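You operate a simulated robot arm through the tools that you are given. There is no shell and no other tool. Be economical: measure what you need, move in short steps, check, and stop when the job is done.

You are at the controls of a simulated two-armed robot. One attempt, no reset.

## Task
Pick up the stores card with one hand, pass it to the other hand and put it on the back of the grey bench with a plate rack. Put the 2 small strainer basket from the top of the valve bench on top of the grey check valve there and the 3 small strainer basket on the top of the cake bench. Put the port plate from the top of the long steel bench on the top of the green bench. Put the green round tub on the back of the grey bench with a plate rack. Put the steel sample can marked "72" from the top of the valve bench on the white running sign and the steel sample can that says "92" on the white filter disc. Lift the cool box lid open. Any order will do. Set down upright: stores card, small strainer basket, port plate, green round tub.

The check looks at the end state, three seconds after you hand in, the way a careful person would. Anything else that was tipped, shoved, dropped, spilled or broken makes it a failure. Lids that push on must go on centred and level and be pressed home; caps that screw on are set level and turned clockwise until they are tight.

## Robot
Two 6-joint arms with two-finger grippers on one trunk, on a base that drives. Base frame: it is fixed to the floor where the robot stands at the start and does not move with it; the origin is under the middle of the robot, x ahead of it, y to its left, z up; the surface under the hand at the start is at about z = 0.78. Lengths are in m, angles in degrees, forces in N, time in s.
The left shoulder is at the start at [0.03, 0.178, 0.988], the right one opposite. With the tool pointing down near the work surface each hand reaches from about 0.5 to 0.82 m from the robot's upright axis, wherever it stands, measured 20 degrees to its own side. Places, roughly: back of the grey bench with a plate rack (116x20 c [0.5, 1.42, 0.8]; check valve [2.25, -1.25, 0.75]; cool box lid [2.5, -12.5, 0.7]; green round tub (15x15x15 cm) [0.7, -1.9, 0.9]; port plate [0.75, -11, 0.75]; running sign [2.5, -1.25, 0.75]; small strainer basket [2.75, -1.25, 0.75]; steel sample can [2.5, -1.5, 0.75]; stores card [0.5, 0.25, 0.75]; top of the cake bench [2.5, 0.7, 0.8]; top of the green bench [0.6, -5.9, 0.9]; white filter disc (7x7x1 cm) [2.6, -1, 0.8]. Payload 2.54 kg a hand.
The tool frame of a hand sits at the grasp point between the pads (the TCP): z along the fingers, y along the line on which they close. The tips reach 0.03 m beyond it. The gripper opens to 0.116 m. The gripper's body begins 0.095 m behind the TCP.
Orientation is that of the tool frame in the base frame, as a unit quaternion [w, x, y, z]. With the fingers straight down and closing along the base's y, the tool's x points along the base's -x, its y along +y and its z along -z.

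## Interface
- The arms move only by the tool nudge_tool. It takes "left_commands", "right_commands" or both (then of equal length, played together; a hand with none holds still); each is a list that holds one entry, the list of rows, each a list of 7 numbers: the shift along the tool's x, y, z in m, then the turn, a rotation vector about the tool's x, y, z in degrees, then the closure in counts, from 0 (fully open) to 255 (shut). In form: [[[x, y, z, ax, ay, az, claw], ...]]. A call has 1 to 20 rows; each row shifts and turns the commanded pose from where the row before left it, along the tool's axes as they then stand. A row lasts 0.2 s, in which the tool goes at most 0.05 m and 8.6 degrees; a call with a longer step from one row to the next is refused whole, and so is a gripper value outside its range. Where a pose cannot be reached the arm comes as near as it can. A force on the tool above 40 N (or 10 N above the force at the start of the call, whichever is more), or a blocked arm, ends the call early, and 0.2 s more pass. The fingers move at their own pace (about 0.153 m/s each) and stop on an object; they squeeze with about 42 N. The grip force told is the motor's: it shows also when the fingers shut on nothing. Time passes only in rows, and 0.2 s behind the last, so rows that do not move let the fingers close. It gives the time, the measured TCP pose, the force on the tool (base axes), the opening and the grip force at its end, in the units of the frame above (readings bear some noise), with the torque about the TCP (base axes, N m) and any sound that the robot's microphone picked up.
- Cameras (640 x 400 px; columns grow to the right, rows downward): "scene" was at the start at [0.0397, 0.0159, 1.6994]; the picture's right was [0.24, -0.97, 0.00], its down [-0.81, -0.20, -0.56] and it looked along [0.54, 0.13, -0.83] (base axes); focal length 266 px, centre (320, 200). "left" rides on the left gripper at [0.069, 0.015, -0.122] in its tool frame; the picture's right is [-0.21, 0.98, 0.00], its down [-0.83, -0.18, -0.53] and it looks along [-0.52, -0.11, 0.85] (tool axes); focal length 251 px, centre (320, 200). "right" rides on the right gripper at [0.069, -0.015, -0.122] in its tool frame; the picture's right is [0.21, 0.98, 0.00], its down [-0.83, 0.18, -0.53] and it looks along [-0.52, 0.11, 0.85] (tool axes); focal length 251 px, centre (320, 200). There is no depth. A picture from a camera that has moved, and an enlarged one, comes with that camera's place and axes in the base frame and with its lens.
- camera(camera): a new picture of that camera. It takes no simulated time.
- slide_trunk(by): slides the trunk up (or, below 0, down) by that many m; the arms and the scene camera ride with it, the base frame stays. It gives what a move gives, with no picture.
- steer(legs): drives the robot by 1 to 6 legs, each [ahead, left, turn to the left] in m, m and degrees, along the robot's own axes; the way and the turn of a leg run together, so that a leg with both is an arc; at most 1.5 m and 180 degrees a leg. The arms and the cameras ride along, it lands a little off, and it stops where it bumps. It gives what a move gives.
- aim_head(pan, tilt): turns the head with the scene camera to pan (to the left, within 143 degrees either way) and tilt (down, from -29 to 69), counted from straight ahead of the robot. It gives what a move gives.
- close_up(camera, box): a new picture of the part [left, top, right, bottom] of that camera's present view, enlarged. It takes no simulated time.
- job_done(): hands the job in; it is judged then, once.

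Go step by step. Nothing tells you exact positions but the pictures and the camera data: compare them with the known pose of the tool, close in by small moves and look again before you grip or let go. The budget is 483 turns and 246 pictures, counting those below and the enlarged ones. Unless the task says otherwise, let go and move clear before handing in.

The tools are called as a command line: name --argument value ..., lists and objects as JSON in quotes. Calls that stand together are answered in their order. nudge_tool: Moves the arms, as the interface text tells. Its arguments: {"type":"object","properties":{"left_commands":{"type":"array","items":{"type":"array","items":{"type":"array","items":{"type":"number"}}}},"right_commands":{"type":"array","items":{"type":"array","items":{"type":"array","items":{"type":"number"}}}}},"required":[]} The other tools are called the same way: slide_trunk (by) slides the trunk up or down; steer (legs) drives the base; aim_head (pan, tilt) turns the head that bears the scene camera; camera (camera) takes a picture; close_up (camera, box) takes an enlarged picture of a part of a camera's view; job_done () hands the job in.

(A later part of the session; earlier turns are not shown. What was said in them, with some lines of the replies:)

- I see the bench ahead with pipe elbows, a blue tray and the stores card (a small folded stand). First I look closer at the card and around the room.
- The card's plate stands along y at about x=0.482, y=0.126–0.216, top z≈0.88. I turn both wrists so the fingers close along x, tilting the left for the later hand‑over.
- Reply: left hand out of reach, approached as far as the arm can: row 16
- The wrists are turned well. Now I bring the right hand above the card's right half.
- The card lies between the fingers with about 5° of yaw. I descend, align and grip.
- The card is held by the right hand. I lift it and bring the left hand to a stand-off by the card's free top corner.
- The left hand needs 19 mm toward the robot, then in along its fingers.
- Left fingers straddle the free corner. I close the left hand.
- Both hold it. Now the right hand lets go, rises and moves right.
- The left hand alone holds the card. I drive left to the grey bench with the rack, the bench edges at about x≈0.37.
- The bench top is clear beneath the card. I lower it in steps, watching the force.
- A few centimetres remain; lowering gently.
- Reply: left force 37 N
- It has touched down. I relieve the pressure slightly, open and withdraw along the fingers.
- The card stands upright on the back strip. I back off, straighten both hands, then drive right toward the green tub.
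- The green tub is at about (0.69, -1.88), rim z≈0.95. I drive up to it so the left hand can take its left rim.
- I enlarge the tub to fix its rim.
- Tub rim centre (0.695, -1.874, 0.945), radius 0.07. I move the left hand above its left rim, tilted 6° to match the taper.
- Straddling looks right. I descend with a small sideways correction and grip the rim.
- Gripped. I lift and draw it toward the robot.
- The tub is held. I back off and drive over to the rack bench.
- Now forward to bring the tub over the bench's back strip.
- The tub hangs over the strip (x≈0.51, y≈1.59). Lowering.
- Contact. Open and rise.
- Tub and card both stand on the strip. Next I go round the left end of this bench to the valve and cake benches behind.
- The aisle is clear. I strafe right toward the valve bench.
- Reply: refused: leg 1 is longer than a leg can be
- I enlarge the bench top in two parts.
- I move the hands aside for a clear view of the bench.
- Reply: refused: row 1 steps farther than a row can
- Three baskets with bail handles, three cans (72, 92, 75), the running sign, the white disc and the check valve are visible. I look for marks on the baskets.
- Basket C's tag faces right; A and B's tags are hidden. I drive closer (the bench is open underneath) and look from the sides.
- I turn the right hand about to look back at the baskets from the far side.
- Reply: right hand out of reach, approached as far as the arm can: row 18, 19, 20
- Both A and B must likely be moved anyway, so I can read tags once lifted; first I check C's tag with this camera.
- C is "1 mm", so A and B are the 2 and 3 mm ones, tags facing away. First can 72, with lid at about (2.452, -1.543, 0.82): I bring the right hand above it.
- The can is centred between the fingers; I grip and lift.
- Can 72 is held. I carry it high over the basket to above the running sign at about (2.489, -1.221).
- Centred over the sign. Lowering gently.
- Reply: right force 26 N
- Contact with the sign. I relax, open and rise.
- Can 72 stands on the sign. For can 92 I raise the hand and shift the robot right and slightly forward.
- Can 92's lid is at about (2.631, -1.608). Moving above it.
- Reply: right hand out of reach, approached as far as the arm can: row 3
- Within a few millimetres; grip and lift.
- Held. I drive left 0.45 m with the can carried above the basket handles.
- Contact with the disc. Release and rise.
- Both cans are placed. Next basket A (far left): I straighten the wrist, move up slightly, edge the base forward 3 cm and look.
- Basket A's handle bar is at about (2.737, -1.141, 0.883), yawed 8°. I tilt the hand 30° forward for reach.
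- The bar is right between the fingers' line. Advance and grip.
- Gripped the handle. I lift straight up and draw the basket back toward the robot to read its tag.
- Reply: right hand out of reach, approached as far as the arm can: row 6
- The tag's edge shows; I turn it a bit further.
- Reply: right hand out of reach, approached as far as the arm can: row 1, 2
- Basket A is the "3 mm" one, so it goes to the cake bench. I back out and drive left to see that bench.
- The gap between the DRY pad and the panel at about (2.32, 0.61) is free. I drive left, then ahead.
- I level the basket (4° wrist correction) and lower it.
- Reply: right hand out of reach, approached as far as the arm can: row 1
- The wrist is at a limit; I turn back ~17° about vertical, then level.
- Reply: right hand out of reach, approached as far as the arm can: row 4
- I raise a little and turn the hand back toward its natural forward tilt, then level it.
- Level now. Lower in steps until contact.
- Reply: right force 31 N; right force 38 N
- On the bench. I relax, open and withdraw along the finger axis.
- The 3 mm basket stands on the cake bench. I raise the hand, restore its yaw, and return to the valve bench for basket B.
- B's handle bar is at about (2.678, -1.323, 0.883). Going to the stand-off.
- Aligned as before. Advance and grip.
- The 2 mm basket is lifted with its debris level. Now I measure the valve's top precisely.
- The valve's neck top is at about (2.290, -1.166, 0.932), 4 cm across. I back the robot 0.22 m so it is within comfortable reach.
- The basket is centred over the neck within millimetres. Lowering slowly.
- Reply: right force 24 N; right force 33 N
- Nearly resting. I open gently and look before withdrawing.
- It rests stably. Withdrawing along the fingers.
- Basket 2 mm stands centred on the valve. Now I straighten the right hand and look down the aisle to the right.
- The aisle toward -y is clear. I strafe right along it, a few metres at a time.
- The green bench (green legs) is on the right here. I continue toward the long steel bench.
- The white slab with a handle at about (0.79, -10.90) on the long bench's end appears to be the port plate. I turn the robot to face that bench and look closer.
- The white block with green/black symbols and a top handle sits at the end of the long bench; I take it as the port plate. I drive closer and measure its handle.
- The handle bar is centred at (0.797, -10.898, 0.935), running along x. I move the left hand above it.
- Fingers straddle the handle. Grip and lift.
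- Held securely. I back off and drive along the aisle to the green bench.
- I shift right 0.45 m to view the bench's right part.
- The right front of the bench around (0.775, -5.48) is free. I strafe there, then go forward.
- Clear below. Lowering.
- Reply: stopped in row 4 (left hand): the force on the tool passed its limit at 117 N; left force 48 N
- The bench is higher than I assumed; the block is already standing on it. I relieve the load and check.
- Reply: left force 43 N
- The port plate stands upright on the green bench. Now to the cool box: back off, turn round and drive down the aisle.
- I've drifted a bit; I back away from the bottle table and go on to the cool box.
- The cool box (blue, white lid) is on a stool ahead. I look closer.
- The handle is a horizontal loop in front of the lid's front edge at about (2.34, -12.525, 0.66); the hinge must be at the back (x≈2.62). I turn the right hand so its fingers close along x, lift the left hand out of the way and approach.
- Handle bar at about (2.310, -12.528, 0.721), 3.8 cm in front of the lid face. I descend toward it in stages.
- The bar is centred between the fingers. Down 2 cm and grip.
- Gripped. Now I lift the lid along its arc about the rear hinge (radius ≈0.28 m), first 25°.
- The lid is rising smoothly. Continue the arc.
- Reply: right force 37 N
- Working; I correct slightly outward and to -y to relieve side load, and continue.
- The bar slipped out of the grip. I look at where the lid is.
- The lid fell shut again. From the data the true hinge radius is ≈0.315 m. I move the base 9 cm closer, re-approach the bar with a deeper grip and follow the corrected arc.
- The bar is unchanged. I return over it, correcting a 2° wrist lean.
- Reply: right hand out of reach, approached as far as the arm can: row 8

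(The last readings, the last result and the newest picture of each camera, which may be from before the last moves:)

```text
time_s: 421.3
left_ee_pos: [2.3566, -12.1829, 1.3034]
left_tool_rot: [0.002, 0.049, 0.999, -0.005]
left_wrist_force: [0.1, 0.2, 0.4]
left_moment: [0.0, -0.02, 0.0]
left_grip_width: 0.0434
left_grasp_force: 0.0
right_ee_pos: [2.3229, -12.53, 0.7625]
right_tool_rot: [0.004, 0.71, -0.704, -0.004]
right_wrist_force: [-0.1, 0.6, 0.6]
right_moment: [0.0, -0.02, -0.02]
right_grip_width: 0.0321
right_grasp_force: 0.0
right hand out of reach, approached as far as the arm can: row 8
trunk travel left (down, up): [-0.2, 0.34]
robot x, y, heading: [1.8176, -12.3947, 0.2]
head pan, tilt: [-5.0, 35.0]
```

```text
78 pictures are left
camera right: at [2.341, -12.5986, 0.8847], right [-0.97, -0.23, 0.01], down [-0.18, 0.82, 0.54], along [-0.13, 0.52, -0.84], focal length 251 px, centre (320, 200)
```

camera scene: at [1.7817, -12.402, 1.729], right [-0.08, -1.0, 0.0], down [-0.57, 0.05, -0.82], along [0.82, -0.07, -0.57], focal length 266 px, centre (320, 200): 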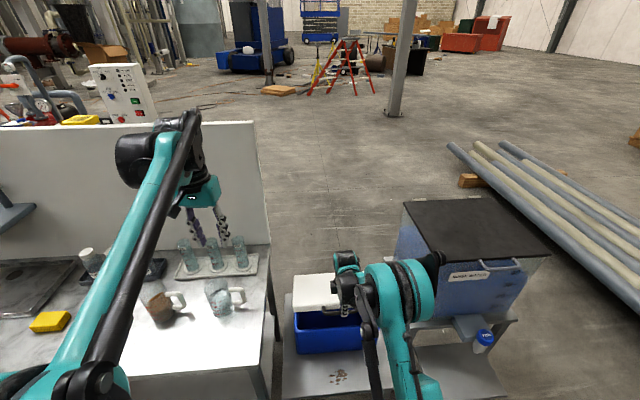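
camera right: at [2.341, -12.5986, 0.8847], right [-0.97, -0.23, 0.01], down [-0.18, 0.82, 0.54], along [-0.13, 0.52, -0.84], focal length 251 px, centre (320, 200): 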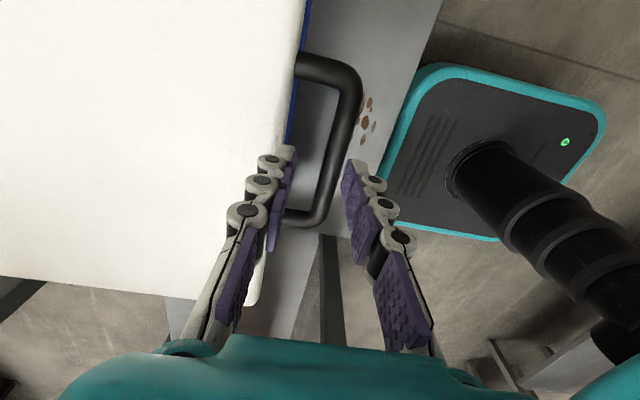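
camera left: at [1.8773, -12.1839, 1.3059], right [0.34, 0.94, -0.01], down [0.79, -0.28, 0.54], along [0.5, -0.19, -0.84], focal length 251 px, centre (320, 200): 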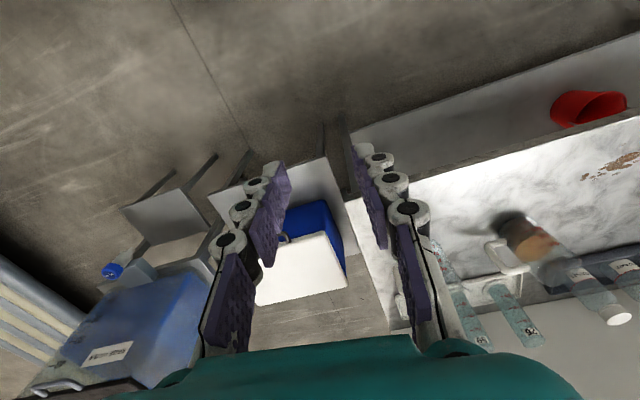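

Slightly too close for the reach; I raise, back off 4 cm, and go in again.

nudge_tool --right_commands '[[[0, 0, -0.03, 0, 0, 0, 185], [0, 0, 0, 0, 0, 0, 185]]]'

steer --legs '[[-0.045, 0, 0]]'

```text
time_s: 421.9
left_ee_pos: [2.3594, -12.1842, 1.3018]
left_tool_rot: [0.001, 0.049, 0.999, -0.005]
left_wrist_force: [-0.3, -0.1, 0.3]
left_moment: [0.0, 0.0, 0.02]
left_grip_width: 0.043
left_grasp_force: 0.0
right_ee_pos: [2.3241, -12.5303, 0.7915]
right_tool_rot: [0.003, 0.71, -0.704, -0.003]
right_wrist_force: [-0.5, -0.1, -0.4]
right_moment: [-0.02, 0.02, 0.0]
right_grip_width: 0.0318
right_grasp_force: 0.0
trunk travel left (down, up): [-0.2, 0.34]
robot x, y, heading: [1.8162, -12.3901, 0.3]
head pan, tilt: [-5.0, 35.0]
```

```text
time_s: 422.8
left_ee_pos: [2.3115, -12.183, 1.3031]
left_tool_rot: [0.002, 0.049, 0.999, -0.005]
left_wrist_force: [-1.6, -0.9, 0.3]
left_moment: [-0.03, -0.1, 0.01]
left_grip_width: 0.0434
left_grasp_force: 0.1
right_ee_pos: [2.278, -12.53, 0.7919]
right_tool_rot: [0.004, 0.711, -0.704, -0.003]
right_wrist_force: [0.1, 0.7, 0.8]
right_moment: [-0.01, -0.04, 0.01]
right_grip_width: 0.0319
right_grasp_force: 0.0
trunk travel left (down, up): [-0.2, 0.34]
robot x, y, heading: [1.7675, -12.3909, 0.0]
head pan, tilt: [-5.0, 35.0]
```

nudge_tool --right_commands '[[[0.003, -0.034, 0, 0, 0, 0, 185], [0, 0, 0.03, 0, 0, 0, 185], [0, 0, 0, 0, 0, 0, 185]]]'

camera --camera "right"

```text
time_s: 423.6
left_ee_pos: [2.3144, -12.184, 1.3031]
left_tool_rot: [0.001, 0.05, 0.999, -0.004]
left_wrist_force: [0.4, 0.3, 0.6]
left_moment: [0.01, -0.02, -0.02]
left_grip_width: 0.0432
left_grasp_force: 0.0
right_ee_pos: [2.3146, -12.5346, 0.765]
right_tool_rot: [0.004, 0.711, -0.703, -0.003]
right_wrist_force: [0.6, -0.2, 0.0]
right_moment: [0.03, 0.02, 0.03]
right_grip_width: 0.032
right_grasp_force: 0.1
trunk travel left (down, up): [-0.2, 0.34]
robot x, y, heading: [1.7743, -12.3923, 0.7]
head pan, tilt: [-5.0, 35.0]
```

```text
77 pictures are left
camera right: at [2.3318, -12.6028, 0.8854], right [-0.97, -0.22, 0.01], down [-0.18, 0.82, 0.54], along [-0.13, 0.52, -0.84], focal length 251 px, centre (320, 200)
```

right: 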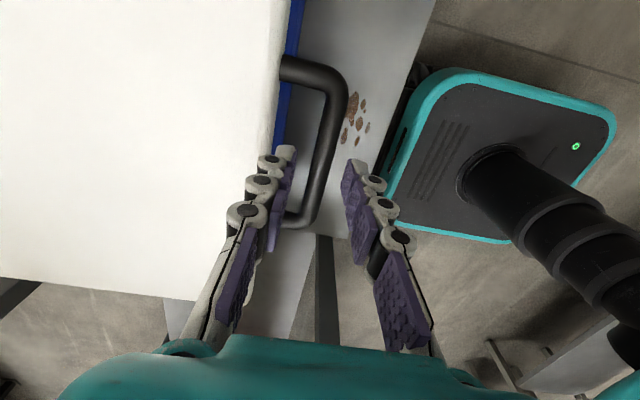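

nudge_tool --right_commands '[[[0, 0.001, 0.023, 0, 0, 0, 185], [0, 0.001, 0.023, 0, 0, 0, 185], [0, 0, 0, 0, 0, 0, 185], [0, 0, 0, 0, 0, 0, 255], [0, 0, 0, 0, 0, 0, 255], [0, 0, 0, 0, 0, 0, 255]]]'

camera --camera "right"

```text
time_s: 425.0
left_ee_pos: [2.3141, -12.1831, 1.3022]
left_tool_rot: [0.001, 0.05, 0.999, -0.004]
left_wrist_force: [0.7, -0.1, 0.8]
left_moment: [0.03, 0.02, 0.01]
left_grip_width: 0.0431
left_grasp_force: 0.2
right_ee_pos: [2.3118, -12.5331, 0.715]
right_tool_rot: [0.004, 0.711, -0.704, -0.004]
right_wrist_force: [6.2, 0.5, 1.7]
right_moment: [-0.03, -0.11, 0.11]
right_grip_width: 0.0147
right_grasp_force: 40.8
trunk travel left (down, up): [-0.2, 0.34]
robot x, y, heading: [1.7723, -12.3902, 0.4]
head pan, tilt: [-5.0, 35.0]
```

```text
76 pictures are left
camera right: at [2.3289, -12.6015, 0.8369], right [-0.97, -0.22, 0.01], down [-0.18, 0.82, 0.54], along [-0.13, 0.52, -0.84], focal length 251 px, centre (320, 200)
```

right: 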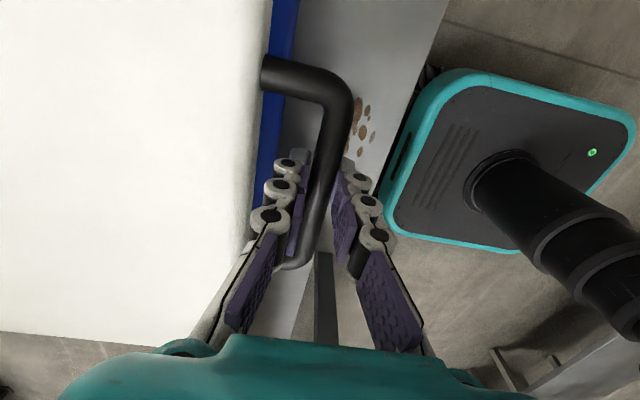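

Good deep grip. Lift along the corrected arc, first 26°.

nudge_tool --right_commands '[[[0, -0.0018, -0.0209, 0, 0, 0, 255], [0, -0.0034, -0.0209, 0, 0, 0, 255], [0, -0.0108, -0.0409, 0, 0, 0, 255], [0, -0.016, -0.0386, 0, 0, 0, 255], [0, 0, 0, 0, 0, 0, 255]]]'

```text
time_s: 426.2
left_ee_pos: [2.312, -12.182, 1.3039]
left_tool_rot: [0.001, 0.05, 0.999, -0.005]
left_wrist_force: [-0.7, 0.7, 0.4]
left_moment: [-0.01, 0.02, -0.02]
left_grip_width: 0.0431
left_grasp_force: 0.1
right_ee_pos: [2.3435, -12.5333, 0.8413]
right_tool_rot: [0.003, 0.711, -0.703, -0.004]
right_wrist_force: [-14.2, 4.8, 4.5]
right_moment: [0.21, 0.31, 0.03]
right_grip_width: 0.0147
right_grasp_force: 40.5
trunk travel left (down, up): [-0.2, 0.34]
robot x, y, heading: [1.7706, -12.3888, 0.5]
head pan, tilt: [-5.0, 35.0]
```

nudge_tool --right_commands '[[[0, -0.018, -0.037, 0, 0, 0, 255], [0, -0.0235, -0.033, 0, 0, 0, 255], [0, 0, 0, 0, 0, 0, 255]]]'

```text
time_s: 427.0
left_ee_pos: [2.3168, -12.1822, 1.3004]
left_tool_rot: [-0.001, 0.049, 0.999, -0.006]
left_wrist_force: [0.1, 0.6, 0.2]
left_moment: [-0.01, 0.02, 0.0]
left_grip_width: 0.0433
left_grasp_force: 0.1
right_ee_pos: [2.3915, -12.5332, 0.9092]
right_tool_rot: [0.003, 0.712, -0.702, -0.004]
right_wrist_force: [11.7, 11.2, -12.6]
right_moment: [0.42, -0.35, -0.04]
right_grip_width: 0.0147
right_grasp_force: 40.7
trunk travel left (down, up): [-0.2, 0.34]
robot x, y, heading: [1.7711, -12.3921, 0.6]
head pan, tilt: [-5.0, 35.0]
```

nudge_tool --right_commands '[[[-0.001, -0.0302, -0.0275, 0, 0, 0, 255], [-0.0005, -0.0332, -0.0245, 0, 0, 0, 255], [0, 0, 0, 0, 0, 0, 255]]]'

```text
time_s: 427.8
left_ee_pos: [2.3143, -12.1832, 1.3024]
left_tool_rot: [0.002, 0.049, 0.999, -0.006]
left_wrist_force: [-0.1, -0.2, -0.8]
left_moment: [0.01, 0.0, -0.01]
left_grip_width: 0.0433
left_grasp_force: 0.0
right_ee_pos: [2.4514, -12.5336, 0.9595]
right_tool_rot: [0.003, 0.71, -0.704, -0.004]
right_wrist_force: [-0.5, 2.7, -1.2]
right_moment: [-0.25, 0.09, -0.1]
right_grip_width: 0.0149
right_grasp_force: 41.0
trunk travel left (down, up): [-0.2, 0.34]
robot x, y, heading: [1.7699, -12.3919, 0.3]
head pan, tilt: [-5.0, 35.0]
```

Excellent, low forces at about 56°. Continue.

nudge_tool --right_commands '[[[0, -0.0358, -0.0204, 0, 0, 0, 255], [0, -0.0381, -0.0156, 0, 0, 0, 255], [0, 0, 0, 0, 0, 0, 255]]]'

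close_up --camera "scene" --box '[270, 200, 430, 330]'

```text
time_s: 428.6
left_ee_pos: [2.3148, -12.1848, 1.302]
left_tool_rot: [0.0, 0.05, 0.999, -0.004]
left_wrist_force: [-0.9, -0.1, 0.1]
left_moment: [0.03, -0.02, 0.0]
left_grip_width: 0.043
left_grasp_force: 0.0
right_ee_pos: [2.5246, -12.5329, 0.9928]
right_tool_rot: [0.003, 0.71, -0.704, -0.003]
right_wrist_force: [-0.4, -7.4, -1.1]
right_moment: [-0.47, -0.02, -0.18]
right_grip_width: 0.0151
right_grasp_force: 40.9
trunk travel left (down, up): [-0.2, 0.34]
robot x, y, heading: [1.7701, -12.3911, 0.1]
head pan, tilt: [-5.0, 35.0]
```

```text
3.08 times, centred on (350, 265) of scene
camera zoom: at [1.8295, -12.4016, 1.7289], right [-0.08, -1.0, 0.0], down [-0.57, 0.05, -0.82], along [0.82, -0.07, -0.57], focal length 820 px, centre (228, 0)
```

zoom: 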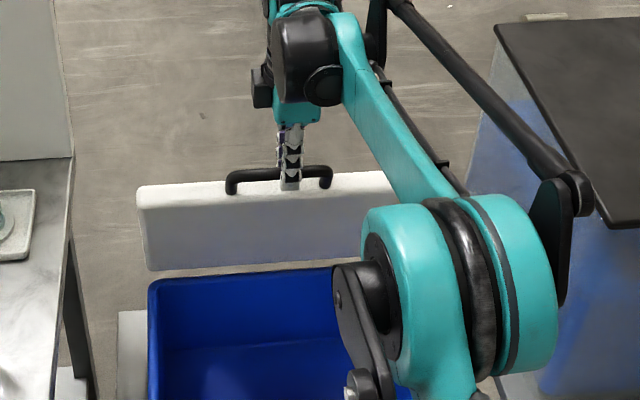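

nudge_tool --right_commands '[[[0, -0.0399, -0.0105, 0, 0, 0, 255], [0, 0, -0.003, 0, 0, 0, 255], [0, 0, 0, 0, 0, 0, 255]]]'

steer --legs '[[0.07, 0, 0]]'

close_up --camera "scene" --box '[270, 200, 430, 330]'

```text
time_s: 429.4
left_ee_pos: [2.3182, -12.1849, 1.3015]
left_tool_rot: [0.0, 0.049, 0.999, -0.004]
left_wrist_force: [-0.6, 0.1, -0.1]
left_moment: [0.03, 0.0, 0.0]
left_grip_width: 0.0435
left_grasp_force: 0.2
right_ee_pos: [2.5682, -12.5319, 1.0018]
right_tool_rot: [0.004, 0.71, -0.704, -0.004]
right_wrist_force: [3.6, -12.7, -29.6]
right_moment: [-0.63, -0.07, -0.25]
right_grip_width: 0.0148
right_grasp_force: 40.7
trunk travel left (down, up): [-0.2, 0.34]
robot x, y, heading: [1.771, -12.3932, 0.2]
head pan, tilt: [-5.0, 35.0]
```

```text
time_s: 430.4
left_ee_pos: [2.3841, -12.1843, 1.3026]
left_tool_rot: [0.0, 0.049, 0.999, -0.005]
left_wrist_force: [0.5, -0.1, -0.2]
left_moment: [-0.04, 0.03, 0.02]
left_grip_width: 0.0433
left_grasp_force: 0.1
right_ee_pos: [2.6333, -12.5326, 1.0061]
right_tool_rot: [0.003, 0.711, -0.703, -0.004]
right_wrist_force: [0.3, -16.2, 4.9]
right_moment: [-0.23, 0.19, -0.38]
right_grip_width: 0.0145
right_grasp_force: 41.0
trunk travel left (down, up): [-0.2, 0.34]
robot x, y, heading: [1.841, -12.3903, 0.5]
head pan, tilt: [-5.0, 35.0]
```

```text
3.08 times, centred on (350, 265) of scene
camera zoom: at [1.8992, -12.4025, 1.729], right [-0.08, -1.0, 0.0], down [-0.57, 0.05, -0.82], along [0.82, -0.07, -0.57], focal length 820 px, centre (228, 0)
```

zoom: 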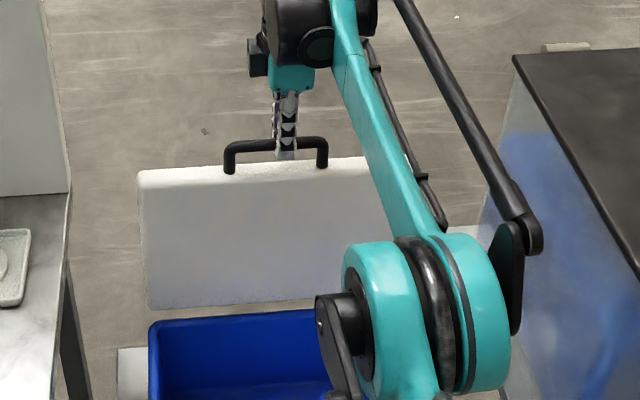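

About 90° now. I go on past vertical so it stays open.

nudge_tool --right_commands '[[[0.0015, -0.015, 0, 0, 0, 0, 255], [0, 0, 0, 0, 0, 0, 255]]]'

steer --legs '[[0.04, 0, 0]]'

```text
time_s: 431.0
left_ee_pos: [2.3838, -12.1837, 1.3021]
left_tool_rot: [0.001, 0.05, 0.999, -0.005]
left_wrist_force: [-0.4, 0.1, 0.3]
left_moment: [0.0, 0.0, 0.03]
left_grip_width: 0.0433
left_grasp_force: 0.1
right_ee_pos: [2.6424, -12.5318, 1.0048]
right_tool_rot: [0.005, 0.711, -0.704, -0.005]
right_wrist_force: [-0.1, -2.0, -10.6]
right_moment: [-0.55, 0.06, -0.35]
right_grip_width: 0.0148
right_grasp_force: 40.6
right hand out of reach, approached as far as the arm can: row 1
trunk travel left (down, up): [-0.2, 0.34]
robot x, y, heading: [1.8386, -12.3922, 0.3]
head pan, tilt: [-5.0, 35.0]
```

```text
time_s: 432.1
left_ee_pos: [2.4258, -12.1835, 1.303]
left_tool_rot: [0.001, 0.05, 0.999, -0.004]
left_wrist_force: [-0.9, 0.1, -0.1]
left_moment: [-0.02, -0.02, 0.01]
left_grip_width: 0.0434
left_grasp_force: 0.1
right_ee_pos: [2.6786, -12.5308, 1.0031]
right_tool_rot: [0.008, 0.71, -0.704, -0.008]
right_wrist_force: [-5.0, 0.5, -24.3]
right_moment: [0.05, -0.03, -0.49]
right_grip_width: 0.015
right_grasp_force: 41.4
trunk travel left (down, up): [-0.2, 0.34]
robot x, y, heading: [1.8803, -12.3937, 0.3]
head pan, tilt: [-5.0, 35.0]
stopped in leg 1: the force on the tool passed its limit at 59 N (the readings are from after the stop); the commanded pose is now the measured one
```

nudge_tool --right_commands '[[[0, 0, 0.004, 0, 0, 0, 255], [0, 0, 0, 0, 0, 0, 255]]]'

close_up --camera "scene" --box '[270, 200, 430, 330]'

camera --camera "right"

```text
time_s: 432.7
left_ee_pos: [2.4243, -12.1823, 1.3023]
left_tool_rot: [0.001, 0.049, 0.999, -0.005]
left_wrist_force: [0.2, -0.4, 0.0]
left_moment: [-0.01, -0.02, 0.0]
left_grip_width: 0.0437
left_grasp_force: 0.0
right_ee_pos: [2.6782, -12.5306, 1.0031]
right_tool_rot: [0.008, 0.71, -0.704, -0.007]
right_wrist_force: [5.4, -1.4, 14.4]
right_moment: [0.28, -0.19, -0.51]
right_grip_width: 0.0148
right_grasp_force: 41.3
trunk travel left (down, up): [-0.2, 0.34]
robot x, y, heading: [1.8811, -12.3917, 0.1]
head pan, tilt: [-5.0, 35.0]
```

```text
3.08 times, centred on (350, 265) of scene
camera zoom: at [1.9384, -12.3999, 1.7293], right [-0.08, -1.0, 0.0], down [-0.57, 0.05, -0.82], along [0.82, -0.07, -0.57], focal length 820 px, centre (228, 0)
```

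zoom: 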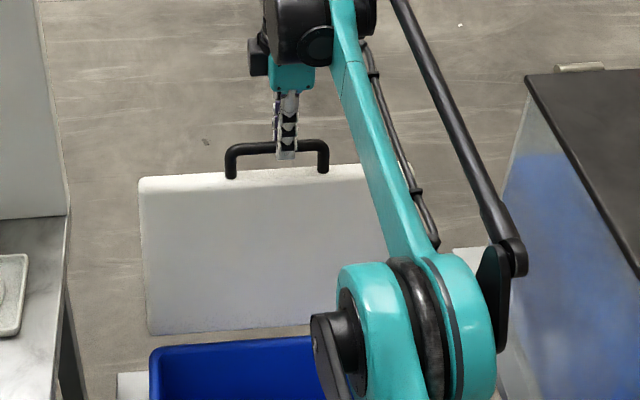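

```text
72 pictures are left
camera right: at [2.6964, -12.5998, 1.1248], right [-0.97, -0.22, 0.02], down [-0.18, 0.82, 0.54], along [-0.14, 0.52, -0.84], focal length 251 px, centre (320, 200)
```

right: 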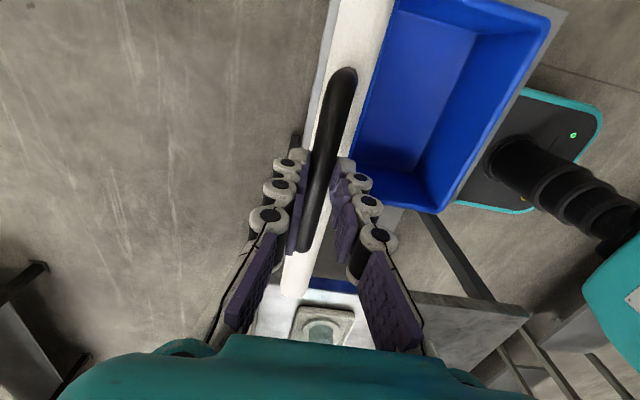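

The lid is about 98° open, past vertical. I release gently and see whether it stays.

nudge_tool --right_commands '[[[0, 0, -0.0015, 0, 0, 0, 240], [0, 0, 0, 0, 0, 0, 215], [0, 0, 0, 0, 0, 0, 185], [0, 0, 0, 0, 0, 0, 150], [0, 0, 0, 0, 0, 0, 150]]]'

camera --camera "right"

```text
time_s: 433.9
left_ee_pos: [2.4254, -12.1822, 1.3024]
left_tool_rot: [0.001, 0.05, 0.999, -0.005]
left_wrist_force: [-0.5, -0.2, -0.6]
left_moment: [0.02, -0.02, -0.02]
left_grip_width: 0.043
left_grasp_force: 0.0
right_ee_pos: [2.6788, -12.5316, 1.003]
right_tool_rot: [0.008, 0.71, -0.704, -0.008]
right_wrist_force: [0.4, 0.2, 0.5]
right_moment: [0.0, 0.02, -0.02]
right_grip_width: 0.0476
right_grasp_force: 0.2
trunk travel left (down, up): [-0.2, 0.34]
robot x, y, heading: [1.8799, -12.3942, 0.3]
head pan, tilt: [-5.0, 35.0]
```

```text
71 pictures are left
camera right: at [2.6971, -12.5992, 1.1239], right [-0.97, -0.22, 0.02], down [-0.18, 0.82, 0.54], along [-0.14, 0.52, -0.84], focal length 251 px, centre (320, 200)
```

right: 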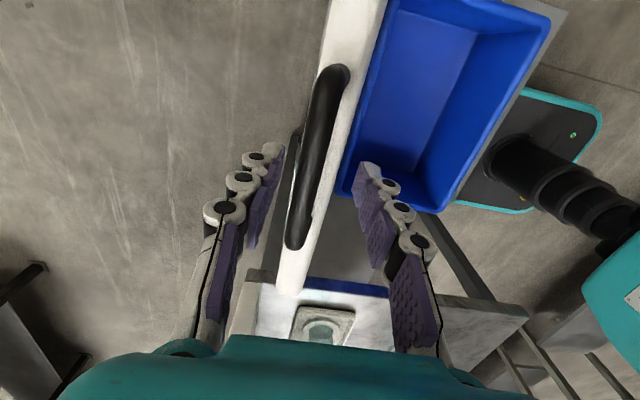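

It leans back on its own without touching the finger. I withdraw straight up.

nudge_tool --right_commands '[[[0, 0, -0.03, 0, 0, 0, 150], [0, 0, -0.04, 0, 0, 0, 150], [0, 0, -0.04, 0, 0, 0, 150], [0, 0.03, -0.03, 0, 0, 0, 150], [0, 0.04, 0, 0, 0, 0, 150]]]'

steer --legs '[[-0.3, 0, 0]]'

camera --camera "scene"

```text
time_s: 435.1
left_ee_pos: [2.4231, -12.1819, 1.3033]
left_tool_rot: [0.003, 0.049, 0.999, -0.005]
left_wrist_force: [-0.2, 0.3, 0.0]
left_moment: [-0.02, -0.04, 0.01]
left_grip_width: 0.0431
left_grasp_force: 0.2
right_ee_pos: [2.5853, -12.5326, 1.1362]
right_tool_rot: [0.008, 0.711, -0.703, -0.008]
right_wrist_force: [-0.1, -0.2, -0.3]
right_moment: [0.01, -0.03, 0.0]
right_grip_width: 0.0479
right_grasp_force: 0.0
right hand out of reach, approached as far as the arm can: row 1, 2, 3
trunk travel left (down, up): [-0.2, 0.34]
robot x, y, heading: [1.8758, -12.3924, 0.2]
head pan, tilt: [-5.0, 35.0]
```

```text
time_s: 437.1
left_ee_pos: [2.1204, -12.1828, 1.303]
left_tool_rot: [0.001, 0.047, 0.999, -0.004]
left_wrist_force: [0.4, 0.8, -0.8]
left_moment: [-0.05, -0.05, 0.03]
left_grip_width: 0.0434
left_grasp_force: 0.1
right_ee_pos: [2.2852, -12.5312, 1.138]
right_tool_rot: [0.007, 0.712, -0.702, -0.008]
right_wrist_force: [0.0, 0.0, 0.3]
right_moment: [0.0, -0.02, 0.01]
right_grip_width: 0.0478
right_grasp_force: 0.2
trunk travel left (down, up): [-0.2, 0.34]
robot x, y, heading: [1.5776, -12.3936, 0.5]
head pan, tilt: [-5.0, 35.0]
```

```text
70 pictures are left
camera scene: at [1.6366, -12.4019, 1.729], right [-0.08, -1.0, 0.0], down [-0.57, 0.04, -0.82], along [0.82, -0.06, -0.57], focal length 266 px, centre (320, 200)
```

scene: 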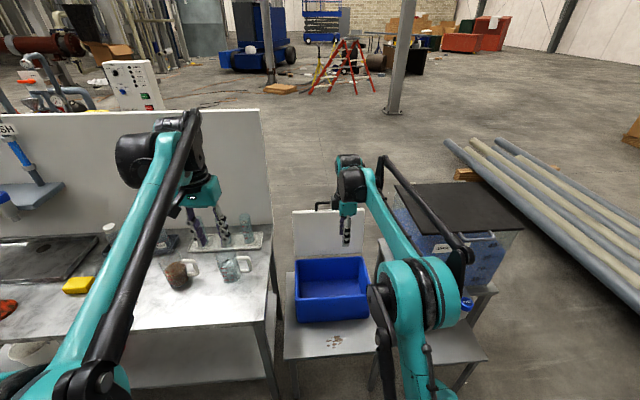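

close_up --camera "scene" --box '[270, 190, 390, 350]'

```text
2.50 times, centred on (330, 270) of scene
camera zoom: at [1.6366, -12.4019, 1.729], right [-0.08, -1.0, 0.0], down [-0.57, 0.04, -0.82], along [0.82, -0.06, -0.57], focal length 666 px, centre (295, 25)
```

zoom: 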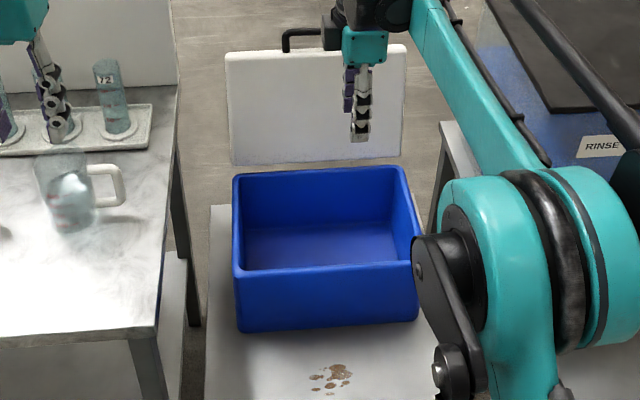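

The lid stands open by itself, and every other item was seen standing in its place after release; both hands are empty and clear. I hand in.

job_done

```text
The job is handed in.
```

I finished every item and handed the job in. After each release I looked, and each item was standing where it belongs.

- **Stores card:** passed from the right hand to the left and set upright on the back of the rack bench.
- **Green round tub:** upright on the back of the same bench.
- **Cans:** 72 is on the running sign and 92 is on the white filter disc.
- **3 mm strainer basket:** upright on the cake bench; I read its tag.
- **2 mm strainer basket:** upright on the check valve with its debris still inside. I never read its tag; I took it as 2 mm because the other two read 1 mm and 3 mm.
- **Port plate:** upright on the green bench. I took the white block with a handle as the port plate from its position, because it had no readable label. It met the bench harder than planned (117 N) but stood straight afterwards.
- **Cool box lid:** open past vertical and staying up by itself. On the first try the bar slipped out of the grip and the lid fell shut; the second try held.
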